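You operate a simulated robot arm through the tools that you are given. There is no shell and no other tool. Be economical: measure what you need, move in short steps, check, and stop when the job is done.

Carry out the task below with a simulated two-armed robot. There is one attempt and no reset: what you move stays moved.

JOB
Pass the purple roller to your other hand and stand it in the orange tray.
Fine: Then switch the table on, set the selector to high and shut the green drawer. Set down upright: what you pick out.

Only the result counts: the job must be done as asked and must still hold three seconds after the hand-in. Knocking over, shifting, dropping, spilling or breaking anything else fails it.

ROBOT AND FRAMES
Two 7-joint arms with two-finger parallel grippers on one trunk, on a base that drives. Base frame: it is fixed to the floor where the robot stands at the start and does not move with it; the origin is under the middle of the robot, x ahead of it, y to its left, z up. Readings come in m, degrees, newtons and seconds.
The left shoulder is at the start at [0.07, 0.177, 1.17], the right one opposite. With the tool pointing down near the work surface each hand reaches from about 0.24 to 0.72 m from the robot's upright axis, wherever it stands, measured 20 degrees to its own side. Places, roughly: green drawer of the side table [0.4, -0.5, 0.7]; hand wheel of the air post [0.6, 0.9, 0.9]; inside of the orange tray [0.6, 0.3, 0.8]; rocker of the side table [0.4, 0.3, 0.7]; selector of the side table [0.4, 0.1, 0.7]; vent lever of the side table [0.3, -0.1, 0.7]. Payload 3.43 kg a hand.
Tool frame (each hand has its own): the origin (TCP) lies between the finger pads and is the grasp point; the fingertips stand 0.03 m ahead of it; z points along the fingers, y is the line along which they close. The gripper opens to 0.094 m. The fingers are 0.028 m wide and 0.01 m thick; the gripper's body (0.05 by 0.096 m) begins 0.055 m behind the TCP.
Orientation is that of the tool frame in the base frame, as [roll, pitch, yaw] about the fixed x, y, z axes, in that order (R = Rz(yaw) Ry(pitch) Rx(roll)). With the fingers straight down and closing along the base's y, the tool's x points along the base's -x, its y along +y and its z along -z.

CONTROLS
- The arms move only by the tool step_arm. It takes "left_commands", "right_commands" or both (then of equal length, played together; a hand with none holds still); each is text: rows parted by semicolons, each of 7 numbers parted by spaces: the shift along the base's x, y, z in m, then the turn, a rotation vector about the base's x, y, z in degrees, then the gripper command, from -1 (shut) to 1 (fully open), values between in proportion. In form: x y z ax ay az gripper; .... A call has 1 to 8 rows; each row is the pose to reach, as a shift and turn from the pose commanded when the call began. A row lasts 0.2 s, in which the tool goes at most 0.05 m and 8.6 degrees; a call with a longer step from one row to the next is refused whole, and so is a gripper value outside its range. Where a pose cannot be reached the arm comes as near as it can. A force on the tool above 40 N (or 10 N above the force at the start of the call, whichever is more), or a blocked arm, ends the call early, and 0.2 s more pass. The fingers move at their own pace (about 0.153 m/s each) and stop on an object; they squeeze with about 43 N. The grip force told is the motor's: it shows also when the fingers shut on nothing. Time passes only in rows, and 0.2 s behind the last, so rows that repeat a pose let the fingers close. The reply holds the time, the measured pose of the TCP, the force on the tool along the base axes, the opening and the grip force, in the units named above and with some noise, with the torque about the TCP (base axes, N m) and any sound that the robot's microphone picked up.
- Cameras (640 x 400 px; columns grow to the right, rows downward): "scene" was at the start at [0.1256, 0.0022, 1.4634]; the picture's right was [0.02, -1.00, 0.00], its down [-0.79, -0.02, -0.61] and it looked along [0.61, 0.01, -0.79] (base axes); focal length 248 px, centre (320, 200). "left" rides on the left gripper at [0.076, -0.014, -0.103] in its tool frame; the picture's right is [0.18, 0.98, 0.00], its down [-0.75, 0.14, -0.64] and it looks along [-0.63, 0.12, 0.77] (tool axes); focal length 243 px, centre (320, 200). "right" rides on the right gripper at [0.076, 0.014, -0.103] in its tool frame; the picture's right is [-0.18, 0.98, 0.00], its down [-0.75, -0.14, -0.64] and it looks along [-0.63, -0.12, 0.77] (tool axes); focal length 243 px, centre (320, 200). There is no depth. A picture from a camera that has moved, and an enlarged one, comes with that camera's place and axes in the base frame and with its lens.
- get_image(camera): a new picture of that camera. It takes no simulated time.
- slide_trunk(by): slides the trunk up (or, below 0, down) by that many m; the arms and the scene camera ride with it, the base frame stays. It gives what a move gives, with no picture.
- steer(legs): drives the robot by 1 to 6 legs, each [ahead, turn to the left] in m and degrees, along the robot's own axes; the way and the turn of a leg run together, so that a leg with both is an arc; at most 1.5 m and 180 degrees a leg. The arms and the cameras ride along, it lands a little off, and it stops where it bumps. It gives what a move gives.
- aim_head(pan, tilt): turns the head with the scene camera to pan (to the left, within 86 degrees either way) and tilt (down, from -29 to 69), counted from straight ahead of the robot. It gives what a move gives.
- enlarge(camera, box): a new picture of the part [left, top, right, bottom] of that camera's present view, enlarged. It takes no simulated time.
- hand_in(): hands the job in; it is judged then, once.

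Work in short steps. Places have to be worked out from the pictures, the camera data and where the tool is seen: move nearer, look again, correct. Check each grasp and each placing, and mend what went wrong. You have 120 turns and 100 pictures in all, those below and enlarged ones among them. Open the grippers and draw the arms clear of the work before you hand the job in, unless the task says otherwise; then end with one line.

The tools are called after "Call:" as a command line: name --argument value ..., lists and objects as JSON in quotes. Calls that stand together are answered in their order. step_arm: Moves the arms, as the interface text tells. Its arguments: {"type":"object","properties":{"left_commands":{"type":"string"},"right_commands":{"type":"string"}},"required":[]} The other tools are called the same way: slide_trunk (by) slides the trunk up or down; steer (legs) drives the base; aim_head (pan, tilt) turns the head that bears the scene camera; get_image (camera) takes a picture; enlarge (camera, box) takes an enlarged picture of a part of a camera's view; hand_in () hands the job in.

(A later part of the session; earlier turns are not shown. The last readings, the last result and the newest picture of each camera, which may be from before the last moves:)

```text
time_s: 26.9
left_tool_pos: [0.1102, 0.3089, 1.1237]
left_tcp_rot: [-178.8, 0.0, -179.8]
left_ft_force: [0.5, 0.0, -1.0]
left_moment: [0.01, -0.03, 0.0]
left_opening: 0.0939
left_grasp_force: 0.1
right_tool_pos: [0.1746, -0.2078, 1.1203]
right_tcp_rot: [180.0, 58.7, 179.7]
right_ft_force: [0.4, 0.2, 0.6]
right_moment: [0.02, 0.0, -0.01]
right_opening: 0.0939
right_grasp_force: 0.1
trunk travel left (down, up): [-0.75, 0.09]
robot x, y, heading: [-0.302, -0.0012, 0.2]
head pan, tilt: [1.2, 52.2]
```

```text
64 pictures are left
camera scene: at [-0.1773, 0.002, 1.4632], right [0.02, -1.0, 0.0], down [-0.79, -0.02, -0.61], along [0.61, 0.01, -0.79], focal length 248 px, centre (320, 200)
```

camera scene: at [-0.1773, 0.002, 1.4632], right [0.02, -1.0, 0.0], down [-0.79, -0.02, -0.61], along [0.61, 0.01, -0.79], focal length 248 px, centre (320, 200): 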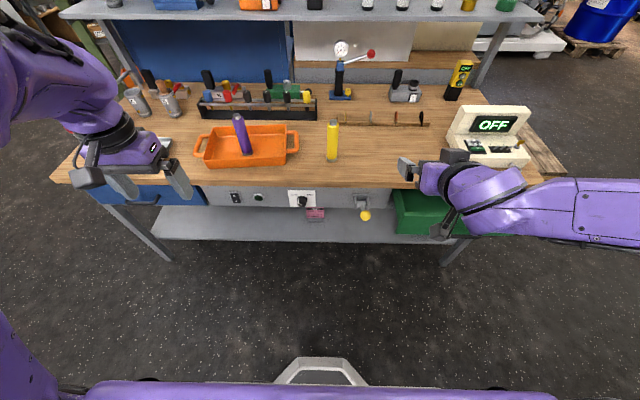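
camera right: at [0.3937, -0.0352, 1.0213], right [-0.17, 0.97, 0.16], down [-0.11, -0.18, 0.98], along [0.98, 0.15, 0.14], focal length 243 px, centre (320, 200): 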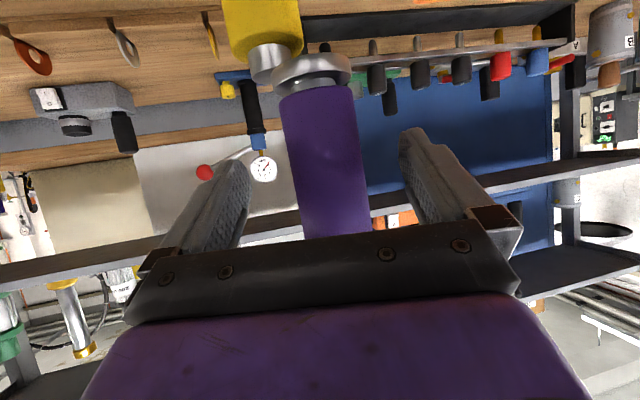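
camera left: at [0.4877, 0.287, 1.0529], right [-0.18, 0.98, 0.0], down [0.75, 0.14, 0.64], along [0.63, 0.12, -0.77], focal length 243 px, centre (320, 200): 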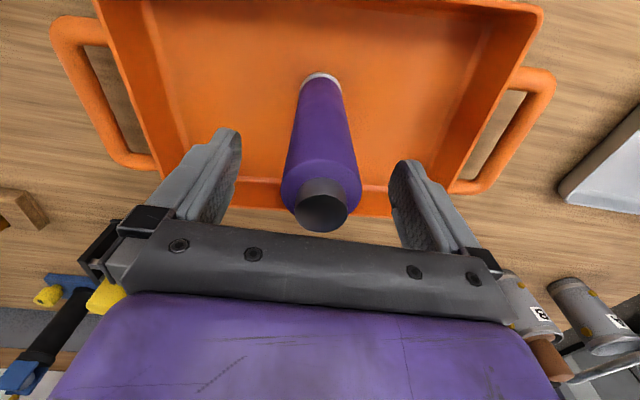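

All clear. I lower the trunk 0.3 m; the hands are well short of the table edge at x≈0.41. Then I view the panel.

Call:
slide_trunk --by -0.3

Call:
aim_head --pan 0 --tilt 38

Call:
get_image --camera "scene"

```text
time_s: 29.9
left_tool_pos: [0.1099, 0.3075, 0.8232]
left_tcp_rot: [-178.7, -0.1, -179.9]
left_ft_force: [0.0, 0.0, -0.2]
left_moment: [-0.02, 0.02, 0.0]
left_opening: 0.0942
left_grasp_force: 0.1
right_tool_pos: [0.1742, -0.2084, 0.8219]
right_tcp_rot: [179.9, 58.7, 179.8]
right_ft_force: [0.5, 0.4, -0.7]
right_moment: [-0.02, -0.01, -0.02]
right_opening: 0.094
right_grasp_force: 0.0
trunk travel left (down, up): [-0.45, 0.39]
robot x, y, heading: [-0.3074, 0.0014, 0.1]
head pan, tilt: [1.2, 52.2]
```

```text
time_s: 30.6
left_tool_pos: [0.1098, 0.3074, 0.823]
left_tcp_rot: [-178.7, 0.1, -179.9]
left_ft_force: [0.5, -0.5, -0.2]
left_moment: [0.0, 0.01, 0.02]
left_opening: 0.0941
left_grasp_force: 0.0
right_tool_pos: [0.1735, -0.2086, 0.8209]
right_tcp_rot: [-180.0, 58.7, 179.7]
right_ft_force: [0.2, -0.9, -0.4]
right_moment: [0.02, 0.04, 0.0]
right_opening: 0.0941
right_grasp_force: 0.0
trunk travel left (down, up): [-0.45, 0.39]
robot x, y, heading: [-0.3045, 0.0026, 0.1]
head pan, tilt: [0.0, 38.0]
```

```text
63 pictures are left
camera scene: at [-0.1672, 0.0005, 1.1833], right [0.0, -1.0, 0.0], down [-0.62, 0.0, -0.79], along [0.79, 0.0, -0.62], focal length 248 px, centre (320, 200)
```

scene: 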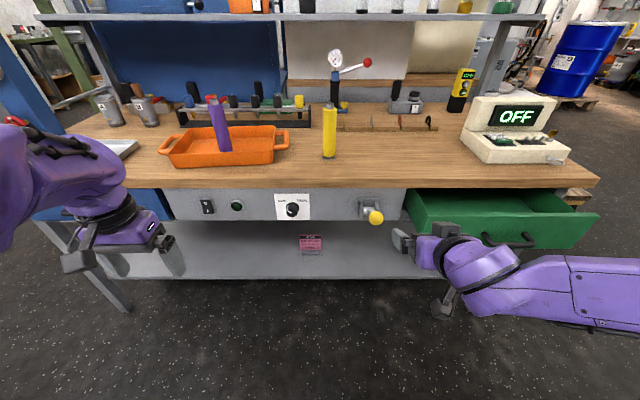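

Now the panel is nearly frontal. I enlarge the rocker/selector part and the drawer.

Call:
enlarge --camera "scene" --box '[180, 180, 340, 240]'

Call:
enlarge --camera "scene" --box '[340, 170, 600, 270]'

```text
4.00 times, centred on (260, 210) of scene
camera zoom: at [-0.1672, 0.0005, 1.1833], right [0.0, -1.0, 0.0], down [-0.62, 0.0, -0.79], along [0.79, 0.0, -0.62], focal length 994 px, centre (560, 160)
```

zoom: 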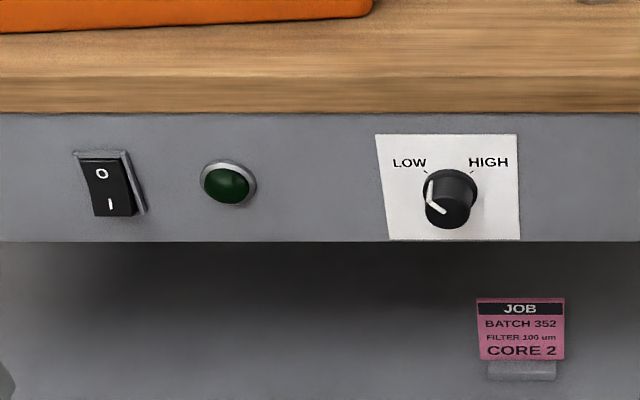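

```text
2.46 times, centred on (470, 220) of scene
camera zoom: at [-0.1672, 0.0005, 1.1833], right [0.0, -1.0, 0.0], down [-0.62, 0.0, -0.79], along [0.79, 0.0, -0.62], focal length 611 px, centre (-49, 151)
```

zoom: 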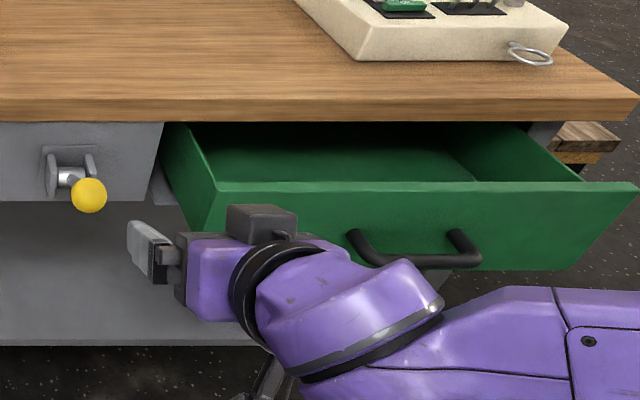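

The rocker shows O on top and I below; it is at about (0.42, 0.345, 0.697). The selector knob is near (0.40, 0.083, 0.70) and points to LOW, so it needs a clockwise turn. I point the left hand forward with the gripper closed, in two stages.

Call:
step_arm --left_commands "0.01 0.005 0 0 -8.5 0 -1; 0.02 0.01 0 0 -17 0 -1; 0.03 0.015 -0.01 0 -25.5 0 -1; 0.04 0.02 -0.03 0 -34 0 -1; 0.05 0.025 -0.05 0 -42.5 0 -1; 0.06 0.03 -0.07 0 -51 0 -1; 0.08 0.035 -0.09 0 -59.5 0 -1; 0.1 0.037 -0.11 0 -68 0 -1"

```text
time_s: 32.4
left_tool_pos: [0.1977, 0.364, 0.7249]
left_tcp_rot: [-177.3, 64.5, -179.0]
left_ft_force: [0.9, 1.5, 0.4]
left_moment: [0.0, -0.02, -0.07]
left_opening: 0.0
left_grasp_force: 33.0
left hand out of reach, approached as far as the arm can: row 1, 2, 3, 4, 8
right_tool_pos: [0.1738, -0.2033, 0.8227]
right_tcp_rot: [-179.3, 58.8, -179.5]
right_ft_force: [-0.1, 0.7, 0.4]
right_moment: [-0.05, 0.02, -0.09]
right_opening: 0.094
right_grasp_force: 0.1
trunk travel left (down, up): [-0.45, 0.39]
robot x, y, heading: [-0.3037, 0.0033, -0.3]
head pan, tilt: [0.0, 38.0]
```

Nearly there; I finish the tilt while moving forward to x≈0.31.

Call:
step_arm --left_commands "0.03 -0.005 -0.01 0 -5.5 0 -1; 0.06 -0.01 -0.02 0 -11 0 -1; 0.08 -0.015 -0.03 0 -16.5 0 -1; 0.1 -0.018 -0.04 0 -22 0 -1; 0.1 -0.018 -0.04 0 -22 0 -1"

Call:
get_image --camera "left"

Call:
enlarge --camera "scene" --box '[120, 160, 340, 300]'

```text
time_s: 33.6
left_tool_pos: [0.2978, 0.373, 0.6838]
left_tcp_rot: [-169.9, 86.6, -172.7]
left_ft_force: [-0.3, 0.3, 0.5]
left_moment: [-0.02, -0.02, -0.02]
left_opening: 0.0
left_grasp_force: 33.3
left hand out of reach, approached as far as the arm can: row 1, 2, 3, 4, 5
right_tool_pos: [0.1737, -0.208, 0.821]
right_tcp_rot: [-180.0, 58.8, 179.7]
right_ft_force: [-0.7, 0.4, -0.6]
right_moment: [0.0, 0.01, 0.0]
right_opening: 0.0942
right_grasp_force: 0.0
trunk travel left (down, up): [-0.45, 0.39]
robot x, y, heading: [-0.3011, 0.0004, 0.1]
head pan, tilt: [0.0, 38.0]
```

```text
60 pictures are left
camera left: at [0.1907, 0.3643, 0.6146], right [0.04, 0.98, -0.19], down [-0.59, 0.18, 0.79], along [0.81, 0.09, 0.58], focal length 243 px, centre (320, 200)
```

left: 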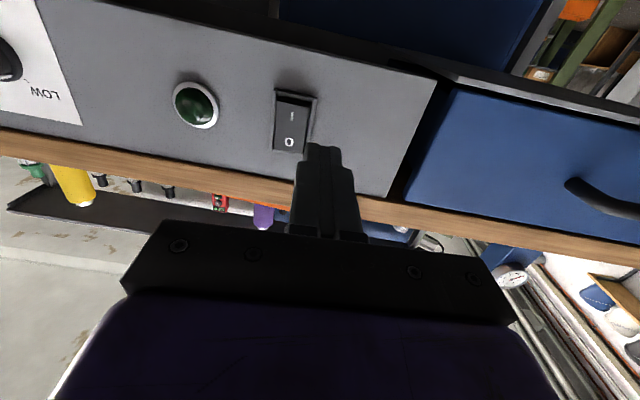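

```text
2.86 times, centred on (230, 230) of scene
camera zoom: at [-0.1677, 0.0006, 1.1835], right [0.0, -1.0, 0.0], down [-0.62, 0.0, -0.79], along [0.79, 0.0, -0.62], focal length 710 px, centre (577, 114)
```

zoom: 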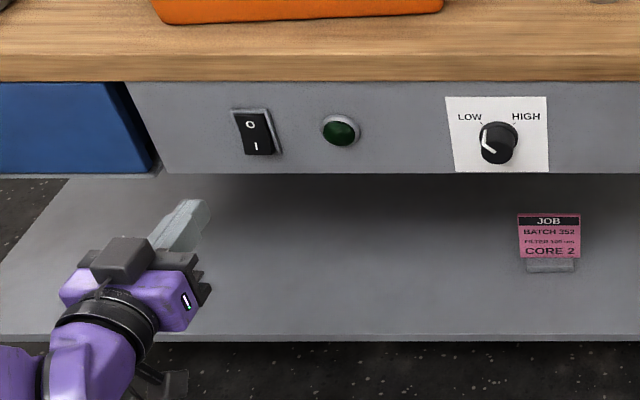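

From the left camera the rocker's lower half is near (0.415, 0.347, 0.68). The hand is at y=0.373 and is limited in reach, so I move forward a little and look at how it follows.

Call:
step_arm --left_commands "0.02 -0.01 0 0 0 0 -1; 0.04 -0.02 0 0 0 0 -1; 0.04 -0.025 0 0 0 0 -1"

```text
time_s: 34.4
left_tool_pos: [0.3418, 0.3735, 0.6816]
left_tcp_rot: [-171.0, 86.6, -173.7]
left_ft_force: [-0.4, -0.2, 0.0]
left_moment: [0.01, -0.02, -0.03]
left_opening: 0.0003
left_grasp_force: 32.8
left hand out of reach, approached as far as the arm can: row 1, 2, 3
right_tool_pos: [0.1739, -0.2084, 0.8219]
right_tcp_rot: [179.9, 58.7, 179.7]
right_ft_force: [-0.1, 0.2, 0.7]
right_moment: [0.0, 0.02, -0.02]
right_opening: 0.0939
right_grasp_force: 0.1
trunk travel left (down, up): [-0.45, 0.39]
robot x, y, heading: [-0.3004, -0.0016, 0.2]
head pan, tilt: [0.0, 38.0]
```

Sideways movement is limited because the arm is too folded. I back the base off another 0.15 m to give it room.

Call:
steer --legs '[[-0.15, 0]]'

Call:
step_arm --left_commands "0.04 -0.005 0 0 0 0 -1; 0.08 -0.01 0 0 0 0 -1; 0.11 -0.015 0 0 0 0 -1; 0.13 -0.02 0 0 0 0 -1; 0.13 -0.025 0 0 0 0 -1"

```text
time_s: 35.8
left_tool_pos: [0.1916, 0.3729, 0.6815]
left_tcp_rot: [-171.0, 86.4, -173.6]
left_ft_force: [-0.4, 0.0, 1.3]
left_moment: [0.03, 0.01, 0.01]
left_opening: 0.0002
left_grasp_force: 32.8
right_tool_pos: [0.0223, -0.208, 0.8207]
right_tcp_rot: [180.0, 58.8, 179.7]
right_ft_force: [-1.3, -0.1, -0.8]
right_moment: [0.0, 0.0, 0.01]
right_opening: 0.094
right_grasp_force: 0.1
trunk travel left (down, up): [-0.45, 0.39]
robot x, y, heading: [-0.455, -0.0017, -0.2]
head pan, tilt: [0.0, 38.0]
```

```text
time_s: 37.0
left_tool_pos: [0.3213, 0.3477, 0.6818]
left_tcp_rot: [-170.4, 86.4, -173.3]
left_ft_force: [0.8, 0.8, 0.1]
left_moment: [0.03, 0.0, -0.01]
left_opening: 0.0
left_grasp_force: 32.5
right_tool_pos: [0.0243, -0.2088, 0.8207]
right_tcp_rot: [180.0, 58.7, 179.6]
right_ft_force: [-0.6, -0.3, 0.7]
right_moment: [-0.02, 0.01, -0.01]
right_opening: 0.0941
right_grasp_force: 0.0
trunk travel left (down, up): [-0.45, 0.39]
robot x, y, heading: [-0.4531, -0.0027, 0.0]
head pan, tilt: [0.0, 38.0]
```

Now the arm follows well: tip at about (0.351, 0.346, 0.680). I advance straight toward the rocker's lower half, stopping just short, and look.

Call:
step_arm --left_commands "0.02 0 -0.002 0 0 0 -1; 0.035 0 -0.004 0 0 0 -1; 0.035 0 -0.004 0 0 0 -1"

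Call:
enlarge --camera "left" --box '[220, 40, 420, 240]'

Call:
enlarge --camera "scene" --box '[180, 130, 360, 230]'

```text
time_s: 37.8
left_tool_pos: [0.3562, 0.3466, 0.6784]
left_tcp_rot: [-170.9, 86.6, -173.6]
left_ft_force: [-0.3, -0.1, 0.0]
left_moment: [0.0, 0.03, 0.0]
left_opening: 0.0
left_grasp_force: 33.0
right_tool_pos: [0.0236, -0.2086, 0.8208]
right_tcp_rot: [-180.0, 58.7, 179.7]
right_ft_force: [0.2, 0.1, -0.1]
right_moment: [0.03, 0.0, -0.01]
right_opening: 0.0941
right_grasp_force: 0.0
trunk travel left (down, up): [-0.45, 0.39]
robot x, y, heading: [-0.4573, -0.0003, 0.2]
head pan, tilt: [0.0, 38.0]
```

```text
2.00 times, centred on (320, 140) of left
camera zoom: at [0.2488, 0.3373, 0.6083], right [0.04, 0.98, -0.19], down [-0.59, 0.18, 0.79], along [0.81, 0.09, 0.58], focal length 485 px, centre (320, 320)
```

zoom: 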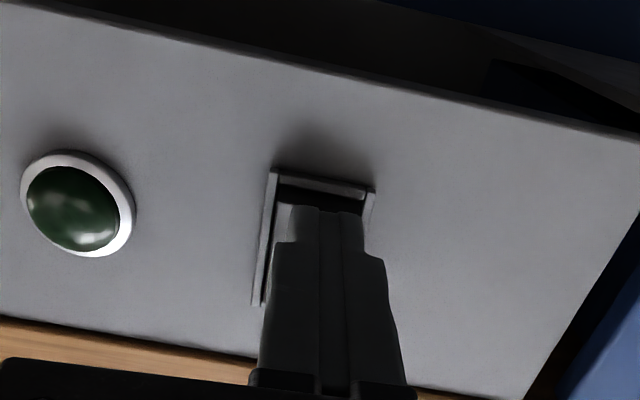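

```text
3.56 times, centred on (270, 180) of scene
camera zoom: at [-0.3172, 0.0006, 1.1834], right [0.0, -1.0, 0.0], down [-0.62, 0.0, -0.79], along [0.79, 0.0, -0.62], focal length 883 px, centre (498, 271)
```

zoom: 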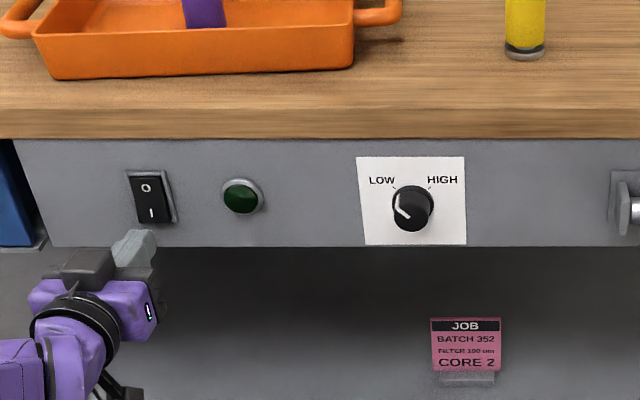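

The tip lines up with the "I" half (z≈0.685, y≈0.346). I push forward in small steps.

Call:
step_arm --left_commands "0.008 0 0.003 0 0 0 -1; 0.014 0 0.003 0 0 0 -1; 0.018 0 0.003 0 0 0 -1; 0.022 0 0.003 0 0 0 -1; 0.026 0 0.003 0 0 0 -1"

Call:
enlarge --camera "scene" --box '[180, 130, 360, 230]'

```text
time_s: 39.0
left_tool_pos: [0.3822, 0.3483, 0.68]
left_tcp_rot: [-171.4, 86.5, -174.0]
left_ft_force: [-0.5, 0.5, 0.5]
left_moment: [0.0, -0.02, 0.0]
left_opening: 0.0001
left_grasp_force: 33.0
right_tool_pos: [0.024, -0.2079, 0.8212]
right_tcp_rot: [-180.0, 58.7, 179.7]
right_ft_force: [-0.6, 0.5, 0.2]
right_moment: [-0.01, 0.02, -0.02]
right_opening: 0.094
right_grasp_force: 0.0
trunk travel left (down, up): [-0.45, 0.39]
robot x, y, heading: [-0.4551, -0.0023, 0.1]
head pan, tilt: [0.0, 38.0]
```

```text
3.56 times, centred on (270, 180) of scene
camera zoom: at [-0.3171, 0.0006, 1.1834], right [0.0, -1.0, 0.0], down [-0.62, 0.0, -0.79], along [0.79, 0.0, -0.62], focal length 883 px, centre (498, 271)
```

zoom: 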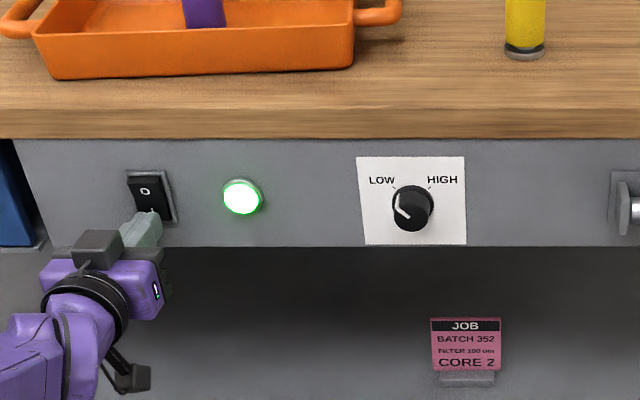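

The lamp is lit green: the table is on. I back off, open the gripper, and go sideways in front of the selector.

Call:
step_arm --left_commands "-0.04 0 0 0 0 0 -1; -0.08 -0.01 0 0 0 0 0; -0.11 -0.05 0.005 0 0 0 1; -0.12 -0.1 0.01 0 0 0 1; -0.12 -0.15 0.015 0 0 0 1; -0.12 -0.2 0.015 0 0 0 1; -0.12 -0.24 0.015 0 0 0 1; -0.12 -0.262 0.015 0 0 0 1"

Call:
get_image --camera "left"

Call:
enlarge --camera "scene" --box '[200, 140, 360, 240]'

```text
refused: row 3 steps farther than a row can; nothing moved
```

```text
55 pictures are left
camera left: at [0.2748, 0.338, 0.6109], right [0.04, 0.98, -0.19], down [-0.59, 0.18, 0.79], along [0.81, 0.09, 0.58], focal length 243 px, centre (320, 200)
```

left: 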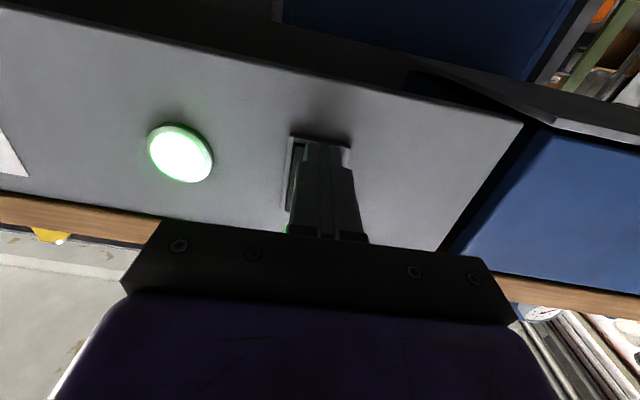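

```text
4.00 times, centred on (280, 190) of scene
camera zoom: at [-0.3171, 0.0006, 1.1834], right [0.0, -1.0, 0.0], down [-0.62, 0.0, -0.79], along [0.79, 0.0, -0.62], focal length 994 px, centre (480, 240)
```

zoom: 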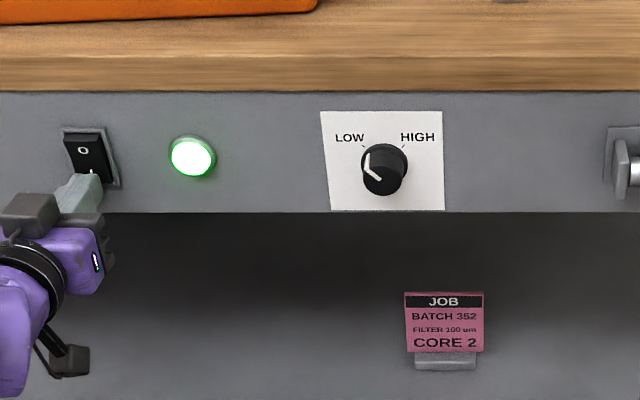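

The move was refused because one step was too long. I repeat it with shorter steps.

Call:
step_arm --left_commands "-0.04 0 0 0 0 0 -1; -0.08 -0.01 0 0 0 0 0; -0.1 -0.05 0.005 0 0 0 1; -0.1 -0.095 0.005 0 0 0 1; -0.1 -0.14 0.01 0 0 0 1; -0.1 -0.185 0.01 0 0 0 1; -0.1 -0.23 0.015 0 0 0 1; -0.1 -0.262 0.015 0 0 0 1"

Call:
get_image --camera "left"

Call:
enlarge --camera "scene" --box '[200, 140, 360, 240]'

```text
time_s: 40.8
left_tool_pos: [0.3822, 0.1498, 0.6352]
left_tcp_rot: [-149.9, 86.2, -157.4]
left_ft_force: [-0.6, 0.5, -0.1]
left_moment: [-0.01, -0.06, 0.06]
left_opening: 0.0938
left_grasp_force: 0.0
left hand out of reach, approached as far as the arm can: row 3, 4, 5, 6, 7, 8
right_tool_pos: [0.0229, -0.2085, 0.8221]
right_tcp_rot: [180.0, 58.7, 179.7]
right_ft_force: [-1.5, -0.7, 0.2]
right_moment: [0.01, -0.01, 0.0]
right_opening: 0.0936
right_grasp_force: 0.1
trunk travel left (down, up): [-0.45, 0.39]
robot x, y, heading: [-0.4517, -0.0018, 0.3]
head pan, tilt: [0.0, 38.0]
```

```text
53 pictures are left
camera left: at [0.2743, 0.1466, 0.5657], right [0.12, 0.97, -0.22], down [-0.57, 0.24, 0.78], along [0.81, 0.03, 0.58], focal length 243 px, centre (320, 200)
```

left: 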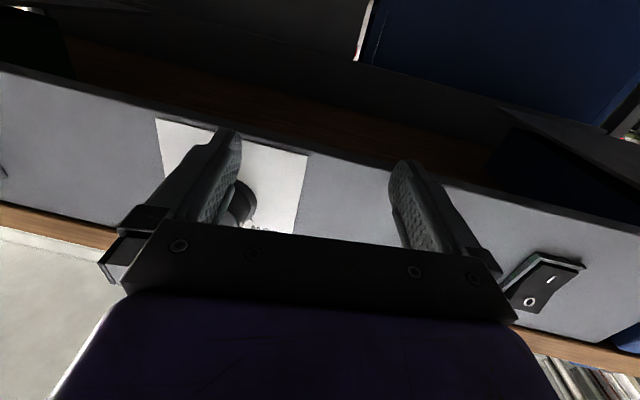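

```text
4.00 times, centred on (280, 190) of scene
camera zoom: at [-0.318, 0.0003, 1.1837], right [0.0, -1.0, 0.0], down [-0.61, 0.0, -0.79], along [0.79, 0.0, -0.61], focal length 994 px, centre (480, 240)
```

zoom: 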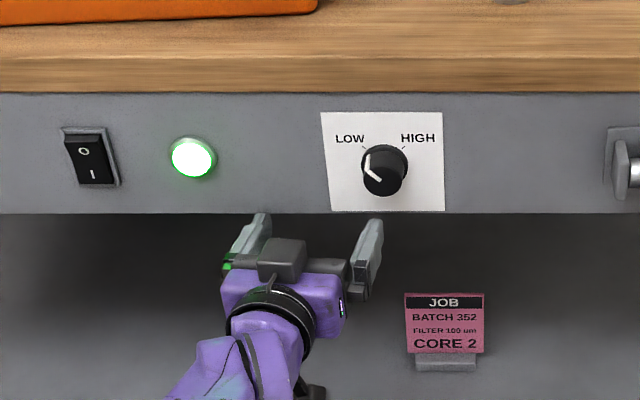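

The arm got into a folded region when I pulled it back, and ended low beside the selector without touching it. Backing the base off 0.08 m gives it room again; then I'll raise and align it in front of the knob.

Call:
steer --legs '[[-0.08, 0]]'

Call:
step_arm --left_commands "0.01 -0.01 0.01 0.5 -0.8 2 1; 0.01 -0.025 0.025 1 -1.6 4 1; 0.01 -0.045 0.04 1.5 -2.4 6 1; 0.01 -0.06 0.055 2 -3.3 7.5 1; 0.01 -0.065 0.06 2 -3.3 7.5 1"

Call:
get_image --camera "left"

Call:
enlarge --camera "scene" --box '[220, 130, 380, 230]'

```text
time_s: 41.9
left_tool_pos: [0.3042, 0.1506, 0.6384]
left_tcp_rot: [-147.4, 86.5, -154.7]
left_ft_force: [1.0, -0.7, 0.8]
left_moment: [0.0, 0.05, 0.02]
left_opening: 0.0941
left_grasp_force: 0.1
right_tool_pos: [-0.0573, -0.2085, 0.8215]
right_tcp_rot: [180.0, 58.8, 179.7]
right_ft_force: [-0.3, 0.1, -0.8]
right_moment: [0.01, 0.01, -0.02]
right_opening: 0.0943
right_grasp_force: 0.0
trunk travel left (down, up): [-0.45, 0.39]
robot x, y, heading: [-0.5318, 0.0014, -0.4]
head pan, tilt: [0.0, 38.0]
```

```text
time_s: 43.0
left_tool_pos: [0.3199, 0.1677, 0.6915]
left_tcp_rot: [-73.9, 88.9, -80.2]
left_ft_force: [1.2, -0.2, 0.6]
left_moment: [0.01, 0.01, -0.03]
left_opening: 0.0942
left_grasp_force: 0.1
left hand out of reach, approached as far as the arm can: row 1, 2, 3, 4, 5
right_tool_pos: [-0.0557, -0.208, 0.8217]
right_tcp_rot: [179.9, 58.8, 179.7]
right_ft_force: [-0.4, 0.8, 0.5]
right_moment: [-0.01, 0.01, 0.0]
right_opening: 0.094
right_grasp_force: 0.0
trunk travel left (down, up): [-0.45, 0.39]
robot x, y, heading: [-0.5317, -0.0052, -0.0]
head pan, tilt: [0.0, 38.0]
```

```text
51 pictures are left
camera left: at [0.2174, 0.1629, 0.6151], right [0.11, 0.97, -0.2], down [-0.63, 0.23, 0.75], along [0.77, 0.05, 0.63], focal length 243 px, centre (320, 200)
```

left: 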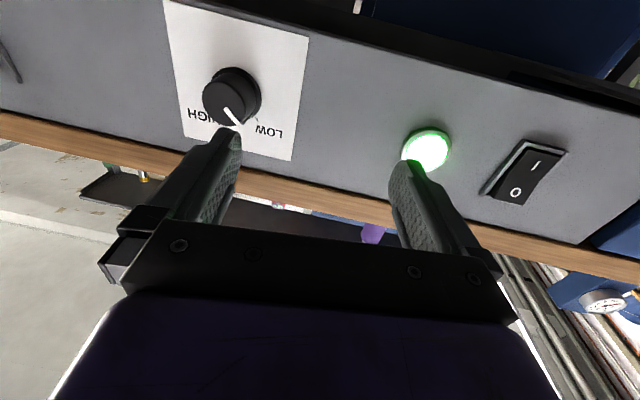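

```text
4.00 times, centred on (300, 180) of scene
camera zoom: at [-0.3973, 0.0005, 1.1835], right [0.0, -1.0, 0.0], down [-0.62, 0.0, -0.79], along [0.79, 0.0, -0.62], focal length 994 px, centre (400, 280)
```

zoom: 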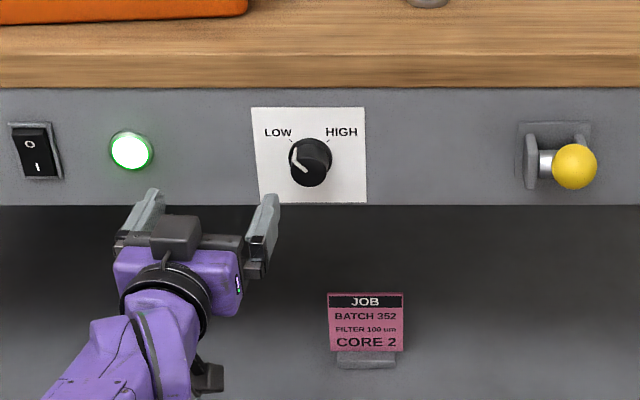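

The left arm cannot come far enough inward here, while at y≈0.35 to the robot's side it worked well. I shift the robot about 0.25 m to its right with a small manoeuvre well away from the table, so that the selector sits where the rocker was.

Call:
steer --legs '[[0, 45], [-0.35, 0], [0, -45], [0.1, 0]]'

Call:
get_image --camera "scene"

```text
time_s: 50.2
left_tool_pos: [0.1715, -0.0719, 0.689]
left_tcp_rot: [-77.5, 88.9, -83.2]
left_ft_force: [0.4, 1.4, -1.2]
left_moment: [-0.01, -0.01, 0.0]
left_opening: 0.0941
left_grasp_force: 0.1
right_tool_pos: [-0.2006, -0.4517, 0.8204]
right_tcp_rot: [-180.0, 58.6, -179.7]
right_ft_force: [-0.2, -0.2, 0.5]
right_moment: [0.0, 0.02, 0.0]
right_opening: 0.0941
right_grasp_force: 0.0
trunk travel left (down, up): [-0.45, 0.39]
robot x, y, heading: [-0.6853, -0.2443, 0.4]
head pan, tilt: [0.0, 38.0]
```

```text
49 pictures are left
camera scene: at [-0.5442, -0.2471, 1.1832], right [0.01, -1.0, 0.0], down [-0.62, -0.01, -0.79], along [0.79, 0.01, -0.62], focal length 248 px, centre (320, 200)
```

scene: 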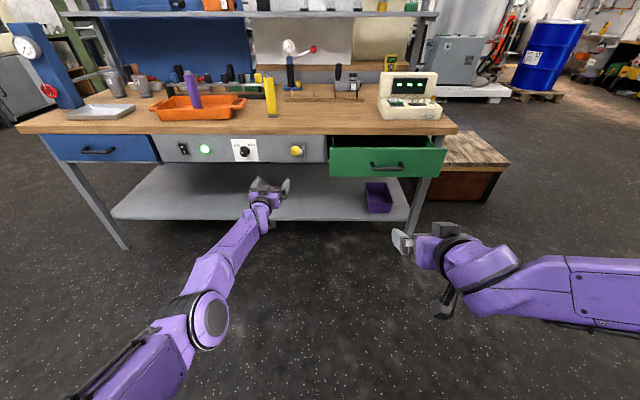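

The robot is now centred between selector and drawer. I pull the left hand back a little from full stretch, move it left to y≈0.085, and straighten it.

Call:
step_arm --left_commands "-0.03 0.01 0.003 0 0 1 1; -0.06 0.035 0.006 0.3 0 2 1; -0.07 0.075 0.008 0.6 0 3 1; -0.07 0.115 0.01 0.9 0 4 1; -0.07 0.15 0.01 1.1 0 5 1; -0.07 0.157 0.01 1.1 0 5.7 1; -0.07 0.157 0.01 1.1 0 5.7 1"

```text
time_s: 51.8
left_tool_pos: [0.1618, 0.0953, 0.6797]
left_tcp_rot: [-20.9, 89.7, -20.7]
left_ft_force: [0.5, -0.3, -0.6]
left_moment: [0.01, 0.02, -0.03]
left_opening: 0.0938
left_grasp_force: 0.1
left hand out of reach, approached as far as the arm can: row 1, 2, 3, 4, 5, 6, 7
right_tool_pos: [-0.2011, -0.452, 0.8209]
right_tcp_rot: [180.0, 58.8, -179.6]
right_ft_force: [1.1, 0.0, 0.7]
right_moment: [-0.01, -0.02, -0.02]
right_opening: 0.0939
right_grasp_force: 0.1
trunk travel left (down, up): [-0.45, 0.39]
robot x, y, heading: [-0.6777, -0.2488, 0.6]
head pan, tilt: [0.0, 38.0]
```

The arm seems to be limited because the hand is too high relative to the shoulder. I raise the trunk 0.15 m and bring the hand back down to the selector's height.

Call:
slide_trunk --by 0.15

Call:
step_arm --left_commands "-0.02 0 -0.04 0 0 0 1; -0.04 -0.005 -0.08 0 0 0 1; -0.05 -0.01 -0.11 0 0 0 1; -0.05 -0.01 -0.13 0 0 0 1; -0.05 -0.01 -0.13 0 0 0 1"

```text
time_s: 53.5
left_tool_pos: [0.1619, 0.0959, 0.8289]
left_tcp_rot: [-19.2, 89.7, -19.0]
left_ft_force: [0.2, 0.2, -0.1]
left_moment: [-0.01, 0.0, -0.01]
left_opening: 0.0943
left_grasp_force: 0.0
right_tool_pos: [-0.2027, -0.4517, 0.97]
right_tcp_rot: [-180.0, 58.6, -179.7]
right_ft_force: [0.5, -0.1, -1.0]
right_moment: [-0.01, 0.0, -0.01]
right_opening: 0.094
right_grasp_force: 0.1
trunk travel left (down, up): [-0.6, 0.24]
robot x, y, heading: [-0.6807, -0.2483, 0.4]
head pan, tilt: [0.0, 38.0]
```

```text
time_s: 54.8
left_tool_pos: [0.1126, 0.0843, 0.7114]
left_tcp_rot: [-13.2, 89.7, -13.2]
left_ft_force: [1.1, -0.3, -0.2]
left_moment: [-0.02, -0.01, -0.01]
left_opening: 0.0938
left_grasp_force: 0.1
left hand out of reach, approached as far as the arm can: row 1, 2, 3, 4, 5
right_tool_pos: [-0.2012, -0.452, 0.9712]
right_tcp_rot: [180.0, 58.7, -179.6]
right_ft_force: [-0.4, 0.3, 0.0]
right_moment: [-0.02, -0.02, 0.01]
right_opening: 0.094
right_grasp_force: 0.1
trunk travel left (down, up): [-0.6, 0.24]
robot x, y, heading: [-0.6831, -0.252, 0.5]
head pan, tilt: [0.0, 38.0]
```

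The hand is now straight at (0.113, 0.084, 0.711). I drive ahead 0.19 m, which keeps the tips short of the panel, and look.

Call:
steer --legs '[[0.19, 0]]'

Call:
get_image --camera "left"

Call:
enlarge --camera "scene" --box '[160, 130, 320, 230]'

```text
time_s: 56.3
left_tool_pos: [0.3011, 0.0863, 0.7107]
left_tcp_rot: [-20.1, 89.8, -20.1]
left_ft_force: [0.7, -0.1, -0.1]
left_moment: [-0.01, -0.03, 0.04]
left_opening: 0.0941
left_grasp_force: 0.1
right_tool_pos: [-0.012, -0.4499, 0.9702]
right_tcp_rot: [180.0, 58.8, -179.7]
right_ft_force: [-0.2, 0.0, -0.6]
right_moment: [0.0, -0.01, -0.01]
right_opening: 0.0939
right_grasp_force: 0.1
trunk travel left (down, up): [-0.6, 0.24]
robot x, y, heading: [-0.4946, -0.2442, 0.7]
head pan, tilt: [0.0, 38.0]
```

```text
48 pictures are left
camera left: at [0.1991, 0.0722, 0.6335], right [0.0, 0.98, -0.19], down [-0.65, 0.14, 0.75], along [0.76, 0.12, 0.63], focal length 243 px, centre (320, 200)
```

left: 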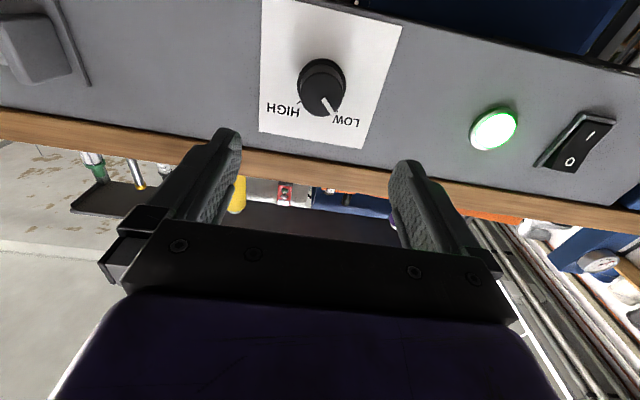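

```text
4.00 times, centred on (240, 180) of scene
camera zoom: at [-0.3558, -0.2451, 1.3333], right [0.01, -1.0, 0.0], down [-0.62, -0.01, -0.79], along [0.79, 0.01, -0.62], focal length 994 px, centre (640, 280)
```

zoom: 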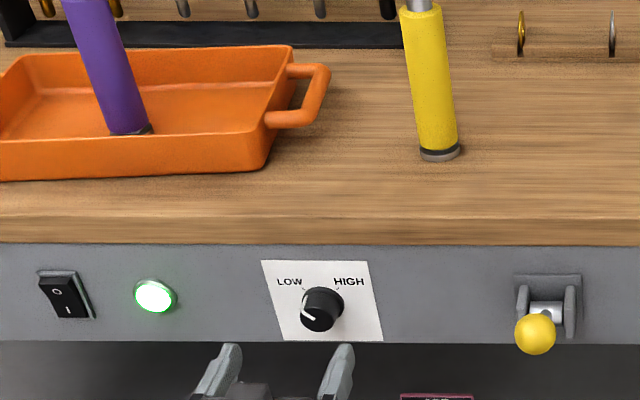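

The knob's axis is at about y=0.086, z=0.692, spanning x≈0.406–0.43. I adjust the height and pre-turn the hand by -45° so that the clockwise turn stays within the wrist's range.

Call:
step_arm --left_commands "0.01 0 -0.004 -7.5 0 0 1; 0.02 0 -0.008 -15 0 0 1; 0.03 0 -0.012 -22.5 0 0 1; 0.03 0 -0.016 -30 0 0 1; 0.03 0 -0.019 -37.5 0 0 1; 0.03 0 -0.019 -45 0 0 1; 0.03 0 -0.019 -45 0 0 1"

Call:
get_image --camera "left"

```text
time_s: 57.9
left_tool_pos: [0.3034, 0.0841, 0.7119]
left_tcp_rot: [-89.9, 44.8, -89.7]
left_ft_force: [0.6, -0.9, -0.4]
left_moment: [0.01, -0.03, 0.02]
left_opening: 0.0941
left_grasp_force: 0.0
left hand out of reach, approached as far as the arm can: row 1, 2, 3, 4, 5, 6, 7
right_tool_pos: [-0.0119, -0.4502, 0.9706]
right_tcp_rot: [-180.0, 58.7, -179.6]
right_ft_force: [0.2, -0.7, 0.5]
right_moment: [-0.01, 0.01, 0.0]
right_opening: 0.094
right_grasp_force: 0.0
trunk travel left (down, up): [-0.6, 0.24]
robot x, y, heading: [-0.4944, -0.2464, 0.4]
head pan, tilt: [0.0, 38.0]
```

```text
46 pictures are left
camera left: at [0.2007, 0.0191, 0.6685], right [0.0, 0.56, -0.83], down [-0.64, 0.63, 0.43], along [0.76, 0.53, 0.36], focal length 243 px, centre (320, 200)
```

left: 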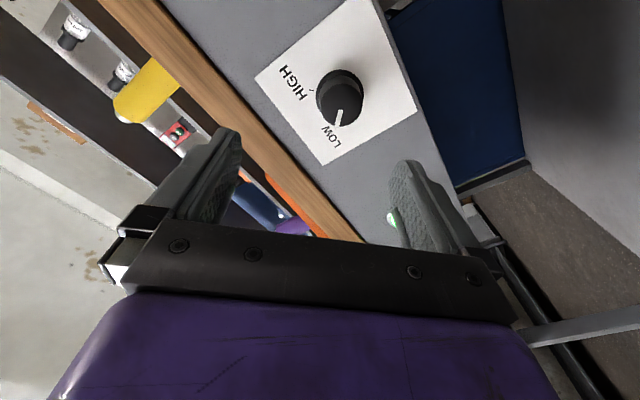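

The turn worked, but the arm is at full stretch (about 0.80 m from the shoulder). I pull the hand back in first, then I will drive closer.

Call:
step_arm --left_commands "-0.04 0 -0.005 0 0 0 1; -0.07 0 -0.01 0 0 0 1; -0.09 0 -0.01 0 0 0 1; -0.09 0 -0.01 0 0 0 1"

```text
time_s: 58.9
left_tool_pos: [0.2667, 0.102, 0.662]
left_tcp_rot: [-90.5, 46.0, -90.6]
left_ft_force: [0.2, -0.3, 0.4]
left_moment: [-0.03, 0.01, 0.02]
left_opening: 0.0939
left_grasp_force: 0.0
left hand out of reach, approached as far as the arm can: row 1, 2, 3
right_tool_pos: [-0.0134, -0.4499, 0.9712]
right_tcp_rot: [179.9, 58.7, -179.7]
right_ft_force: [-0.4, 0.6, -1.1]
right_moment: [0.02, 0.01, 0.0]
right_opening: 0.0941
right_grasp_force: 0.1
trunk travel left (down, up): [-0.6, 0.24]
robot x, y, heading: [-0.4949, -0.2448, 0.7]
head pan, tilt: [0.0, 38.0]
```

The last row was reachable and the arm may still be settling. I hold still for a moment and read again.

Call:
step_arm --left_commands "0 0 0 0 0 0 1; 0 0 0 0 0 0 1"

```text
time_s: 59.5
left_tool_pos: [0.2682, 0.1012, 0.6605]
left_tcp_rot: [-90.6, 46.0, -90.5]
left_ft_force: [0.8, 0.1, -0.9]
left_moment: [0.02, -0.03, -0.02]
left_opening: 0.0941
left_grasp_force: 0.0
right_tool_pos: [-0.0131, -0.4507, 0.9713]
right_tcp_rot: [179.9, 58.7, -179.7]
right_ft_force: [0.2, 0.3, 0.2]
right_moment: [0.02, 0.02, 0.02]
right_opening: 0.094
right_grasp_force: 0.1
trunk travel left (down, up): [-0.6, 0.24]
robot x, y, heading: [-0.4966, -0.2452, 0.7]
head pan, tilt: [0.0, 38.0]
```

The arm is not folding as expected; I look at its posture.

Call:
aim_head --pan 20 --tilt 55

Call:
get_image --camera "scene"

```text
time_s: 60.3
left_tool_pos: [0.2673, 0.1014, 0.6602]
left_tcp_rot: [-90.5, 46.0, -90.6]
left_ft_force: [0.6, 0.2, 0.4]
left_moment: [-0.02, -0.03, 0.01]
left_opening: 0.094
left_grasp_force: 0.1
right_tool_pos: [-0.013, -0.4507, 0.9706]
right_tcp_rot: [-179.9, 58.7, -179.6]
right_ft_force: [0.3, -0.2, -0.5]
right_moment: [-0.01, 0.01, 0.01]
right_opening: 0.0936
right_grasp_force: 0.1
trunk travel left (down, up): [-0.6, 0.24]
robot x, y, heading: [-0.4926, -0.2461, 0.7]
head pan, tilt: [20.0, 55.0]
```

```text
45 pictures are left
camera scene: at [-0.3754, -0.2207, 1.3098], right [0.35, -0.94, 0.0], down [-0.77, -0.29, -0.57], along [0.54, 0.2, -0.82], focal length 248 px, centre (320, 200)
```

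scene: 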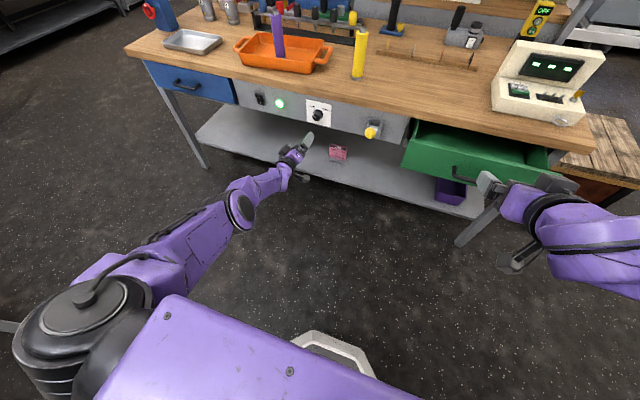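

The arm is nearly straight, where pulling in needs fast elbow motion. I try a slower, longer pull-in with a slight rise.

Call:
step_arm --left_commands "-0.015 0 0.005 0 0 0 1; -0.03 0 0.01 0 0 0 1; -0.045 0 0.015 0 0 0 1; -0.06 0 0.02 0 0 0 1; -0.075 0 0.025 0 0 0 1; -0.09 0 0.03 0 0 0 1; -0.1 0 0.03 0 0 0 1; -0.1 0 0.03 0 0 0 1"

```text
time_s: 62.1
left_tool_pos: [0.1132, 0.0845, 0.7329]
left_tcp_rot: [-89.9, 44.9, -89.6]
left_ft_force: [0.5, 0.2, -0.3]
left_moment: [-0.02, -0.02, 0.01]
left_opening: 0.094
left_grasp_force: 0.1
left hand out of reach, approached as far as the arm can: row 1
right_tool_pos: [-0.0128, -0.4508, 0.9706]
right_tcp_rot: [179.9, 58.7, -179.7]
right_ft_force: [0.6, -0.4, -0.7]
right_moment: [0.0, -0.01, -0.02]
right_opening: 0.0939
right_grasp_force: 0.1
trunk travel left (down, up): [-0.6, 0.24]
robot x, y, heading: [-0.4938, -0.247, 0.6]
head pan, tilt: [20.0, 55.0]
```

The arm has folded and now follows commands: hand at (0.113, 0.0845, 0.733). I drive ahead 0.18 m and then look at the knob.

Call:
steer --legs '[[0.18, 0]]'

Call:
step_arm --left_commands "0.01 0 -0.01 0 0 0 1; 0.02 0 -0.025 0 0 0 1; 0.03 0.001 -0.04 0 0 0 1; 0.03 0.001 -0.04 0 0 0 1"

Call:
get_image --camera "left"

```text
time_s: 63.6
left_tool_pos: [0.2941, 0.086, 0.7326]
left_tcp_rot: [-89.8, 44.9, -89.6]
left_ft_force: [0.0, 0.3, -0.5]
left_moment: [-0.02, 0.0, 0.01]
left_opening: 0.0942
left_grasp_force: 0.0
right_tool_pos: [0.1689, -0.4473, 0.9708]
right_tcp_rot: [179.9, 58.7, -179.7]
right_ft_force: [0.0, -0.3, -0.1]
right_moment: [0.0, 0.02, 0.0]
right_opening: 0.094
right_grasp_force: 0.1
trunk travel left (down, up): [-0.6, 0.24]
robot x, y, heading: [-0.3094, -0.2473, 1.0]
head pan, tilt: [20.0, 55.0]
```

```text
time_s: 64.6
left_tool_pos: [0.3236, 0.0868, 0.6926]
left_tcp_rot: [-89.7, 44.9, -89.6]
left_ft_force: [0.2, 0.7, -0.1]
left_moment: [-0.01, -0.03, -0.03]
left_opening: 0.0942
left_grasp_force: 0.0
right_tool_pos: [0.1682, -0.448, 0.9704]
right_tcp_rot: [-180.0, 58.7, -179.6]
right_ft_force: [0.0, 0.8, -0.3]
right_moment: [-0.02, 0.02, 0.04]
right_opening: 0.0939
right_grasp_force: 0.1
trunk travel left (down, up): [-0.6, 0.24]
robot x, y, heading: [-0.3117, -0.2449, 0.8]
head pan, tilt: [20.0, 55.0]
```

```text
44 pictures are left
camera left: at [0.2216, 0.0224, 0.6491], right [0.0, 0.56, -0.83], down [-0.65, 0.63, 0.43], along [0.76, 0.53, 0.36], focal length 243 px, centre (320, 200)
```

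left: 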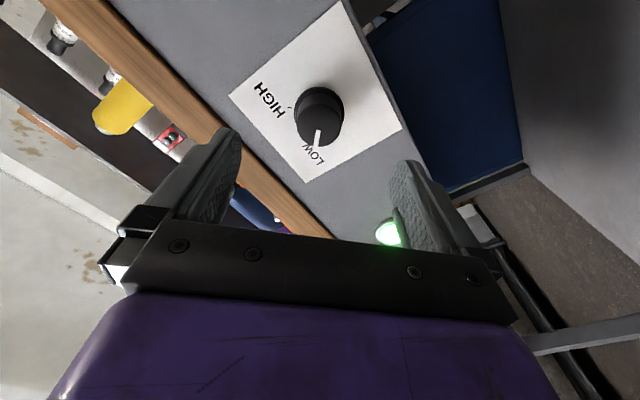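

The knob's face re-measures at (0.406, 0.085, 0.693), right on the hand's axis. I advance so the tips reach x≈0.425 around the knob.

Call:
step_arm --left_commands "0.025 -0.001 0.0005 0 0 0 1; 0.045 -0.001 0.0005 0 0 0 1; 0.06 -0.001 0.0005 0 0 0 1; 0.07 -0.001 0.0005 0 0 0 1; 0.07 -0.001 0.0005 0 0 0 1"

Call:
get_image --camera "left"

```text
time_s: 65.8
left_tool_pos: [0.3952, 0.086, 0.693]
left_tcp_rot: [-89.7, 44.9, -89.4]
left_ft_force: [0.6, -0.3, -0.5]
left_moment: [-0.04, 0.01, -0.02]
left_opening: 0.0943
left_grasp_force: 0.1
right_tool_pos: [0.1685, -0.4471, 0.9709]
right_tcp_rot: [-179.9, 58.7, -179.6]
right_ft_force: [-0.5, -0.3, -0.7]
right_moment: [0.01, 0.02, -0.01]
right_opening: 0.0936
right_grasp_force: 0.1
trunk travel left (down, up): [-0.6, 0.24]
robot x, y, heading: [-0.3093, -0.2474, 0.6]
head pan, tilt: [20.0, 55.0]
```

```text
43 pictures are left
camera left: at [0.2918, 0.0216, 0.6491], right [0.0, 0.56, -0.83], down [-0.65, 0.63, 0.43], along [0.76, 0.53, 0.36], focal length 243 px, centre (320, 200)
```

left: 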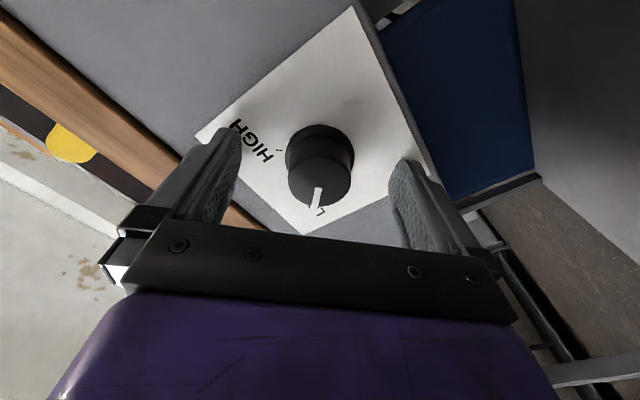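

The knob is well centred between the fingers. I close the gripper on it.

Call:
step_arm --left_commands "0 0 0 0 0 0 0; 0 0 0 0 0 0 -0.5; 0 0 0 0 0 0 -1; 0 0 0 0 0 0 -1"

Call:
get_image --camera "left"

```text
time_s: 66.8
left_tool_pos: [0.3945, 0.0863, 0.6932]
left_tcp_rot: [-89.7, 44.9, -89.4]
left_ft_force: [1.4, -2.0, 1.2]
left_moment: [0.05, -0.02, -0.13]
left_opening: 0.0353
left_grasp_force: 44.3
right_tool_pos: [0.1685, -0.4481, 0.9702]
right_tcp_rot: [-180.0, 58.6, -179.6]
right_ft_force: [-0.5, 0.3, -0.4]
right_moment: [-0.02, 0.02, 0.0]
right_opening: 0.0941
right_grasp_force: 0.0
trunk travel left (down, up): [-0.6, 0.24]
robot x, y, heading: [-0.3105, -0.2465, 0.6]
head pan, tilt: [20.0, 55.0]
```

```text
42 pictures are left
camera left: at [0.2919, 0.0212, 0.6494], right [0.0, 0.56, -0.83], down [-0.65, 0.63, 0.43], along [0.76, 0.53, 0.36], focal length 243 px, centre (320, 200)
```

left: 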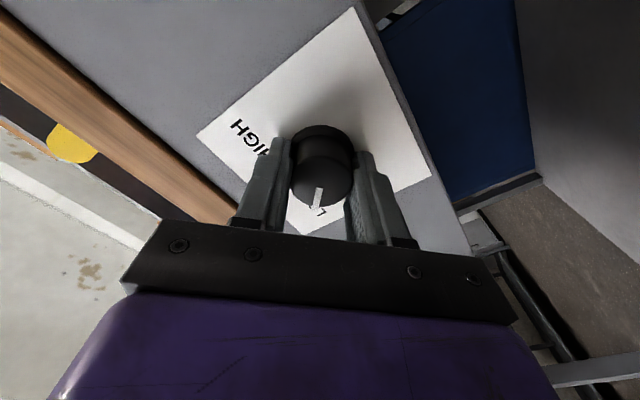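

Gripped at 0.035 m. I turn the knob clockwise (+x rotation) by 64° first and check.

Call:
step_arm --left_commands "0 0 0 8 0 0 -1; 0 0 0 16 0 0 -1; 0 0 0 24 0 0 -1; 0 0 0 32 0 0 -1; 0 0 0 40 0 0 -1; 0 0 0 48 0 0 -1; 0 0 0 56 0 0 -1; 0 0 0 64 0 0 -1"

Call:
get_image --camera "left"

```text
time_s: 68.2
left_tool_pos: [0.3947, 0.0851, 0.6924]
left_tcp_rot: [49.7, 88.5, 48.6]
left_ft_force: [-15.3, -8.7, 12.2]
left_moment: [0.65, -0.13, 0.97]
left_opening: 0.0357
left_grasp_force: 44.7
left hand out of reach, approached as far as the arm can: row 6, 7
right_tool_pos: [0.1642, -0.4483, 0.9729]
right_tcp_rot: [179.9, 59.0, -179.6]
right_ft_force: [0.2, 0.1, -0.3]
right_moment: [-0.03, -0.03, -0.03]
right_opening: 0.094
right_grasp_force: 0.1
trunk travel left (down, up): [-0.6, 0.24]
robot x, y, heading: [-0.3141, -0.247, 0.6]
head pan, tilt: [20.0, 55.0]
stopped in row 7 (left hand): the force on the tool passed its limit at 54 N (the readings are from after the stop); the commanded pose is now the measured one
```

```text
41 pictures are left
camera left: at [0.2925, 0.0745, 0.6151], right [0.02, 0.99, -0.16], down [-0.65, 0.14, 0.75], along [0.76, 0.09, 0.65], focal length 243 px, centre (320, 200)
```

left: 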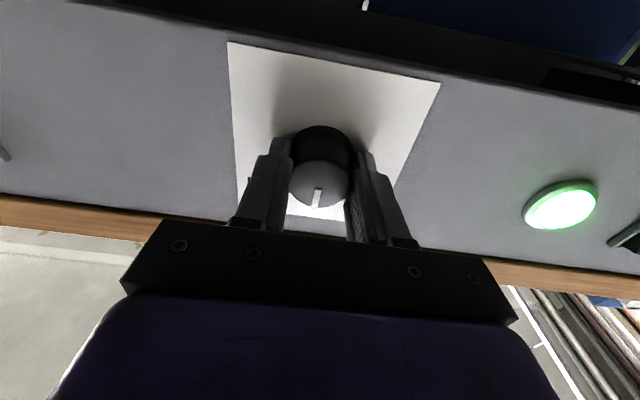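

The knob has turned about 46°, then the wrist hit its limit. I open, back off, turn the hand back by -46°, and regrip for the rest.

Call:
step_arm --left_commands "0 0 0 0 0 0 0; 0 0 0 0 0 0 1; -0.03 0 0 0 0 0 1; -0.06 0 0 -6 0 0 1; -0.07 0 0 -14 0 0 1; -0.07 0 0 -22 0 0 1; -0.07 0 0 -30 0 0 1; -0.07 0 0 -38 0 0 1"

Call:
get_image --camera "left"

```text
time_s: 70.0
left_tool_pos: [0.3279, 0.0865, 0.6874]
left_tcp_rot: [-88.2, 52.8, -89.0]
left_ft_force: [0.9, 0.5, 0.0]
left_moment: [-0.01, -0.01, 0.03]
left_opening: 0.0939
left_grasp_force: 0.1
left hand out of reach, approached as far as the arm can: row 3
right_tool_pos: [0.1686, -0.4484, 0.9714]
right_tcp_rot: [180.0, 58.7, -179.6]
right_ft_force: [-0.2, -0.5, -1.0]
right_moment: [0.01, 0.0, -0.04]
right_opening: 0.094
right_grasp_force: 0.1
trunk travel left (down, up): [-0.6, 0.24]
robot x, y, heading: [-0.3104, -0.248, 0.9]
head pan, tilt: [20.0, 55.0]
```

```text
40 pictures are left
camera left: at [0.2243, 0.0303, 0.6349], right [0.02, 0.67, -0.74], down [-0.65, 0.57, 0.5], along [0.76, 0.47, 0.45], focal length 243 px, centre (320, 200)
```

left: 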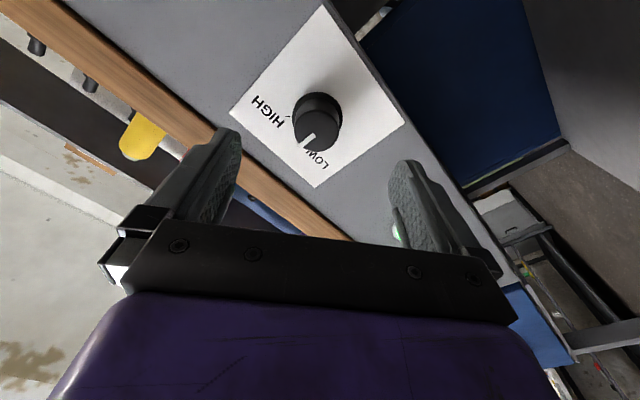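

Call:
enlarge --camera "left" --box '[230, 60, 410, 200]'

```text
2.86 times, centred on (320, 130) of left
camera zoom: at [0.2243, 0.0303, 0.6349], right [0.02, 0.67, -0.74], down [-0.65, 0.57, 0.5], along [0.76, 0.47, 0.45], focal length 693 px, centre (320, 400)
```

zoom: 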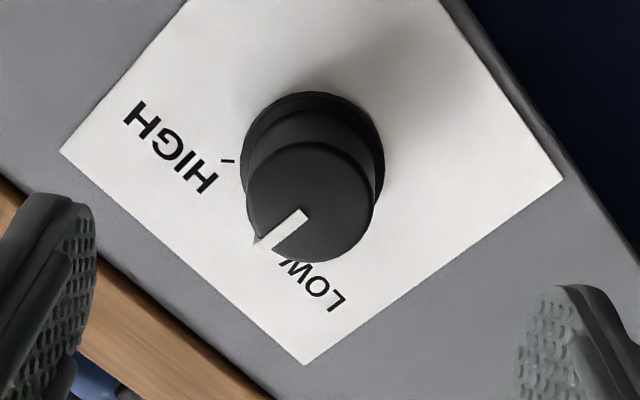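

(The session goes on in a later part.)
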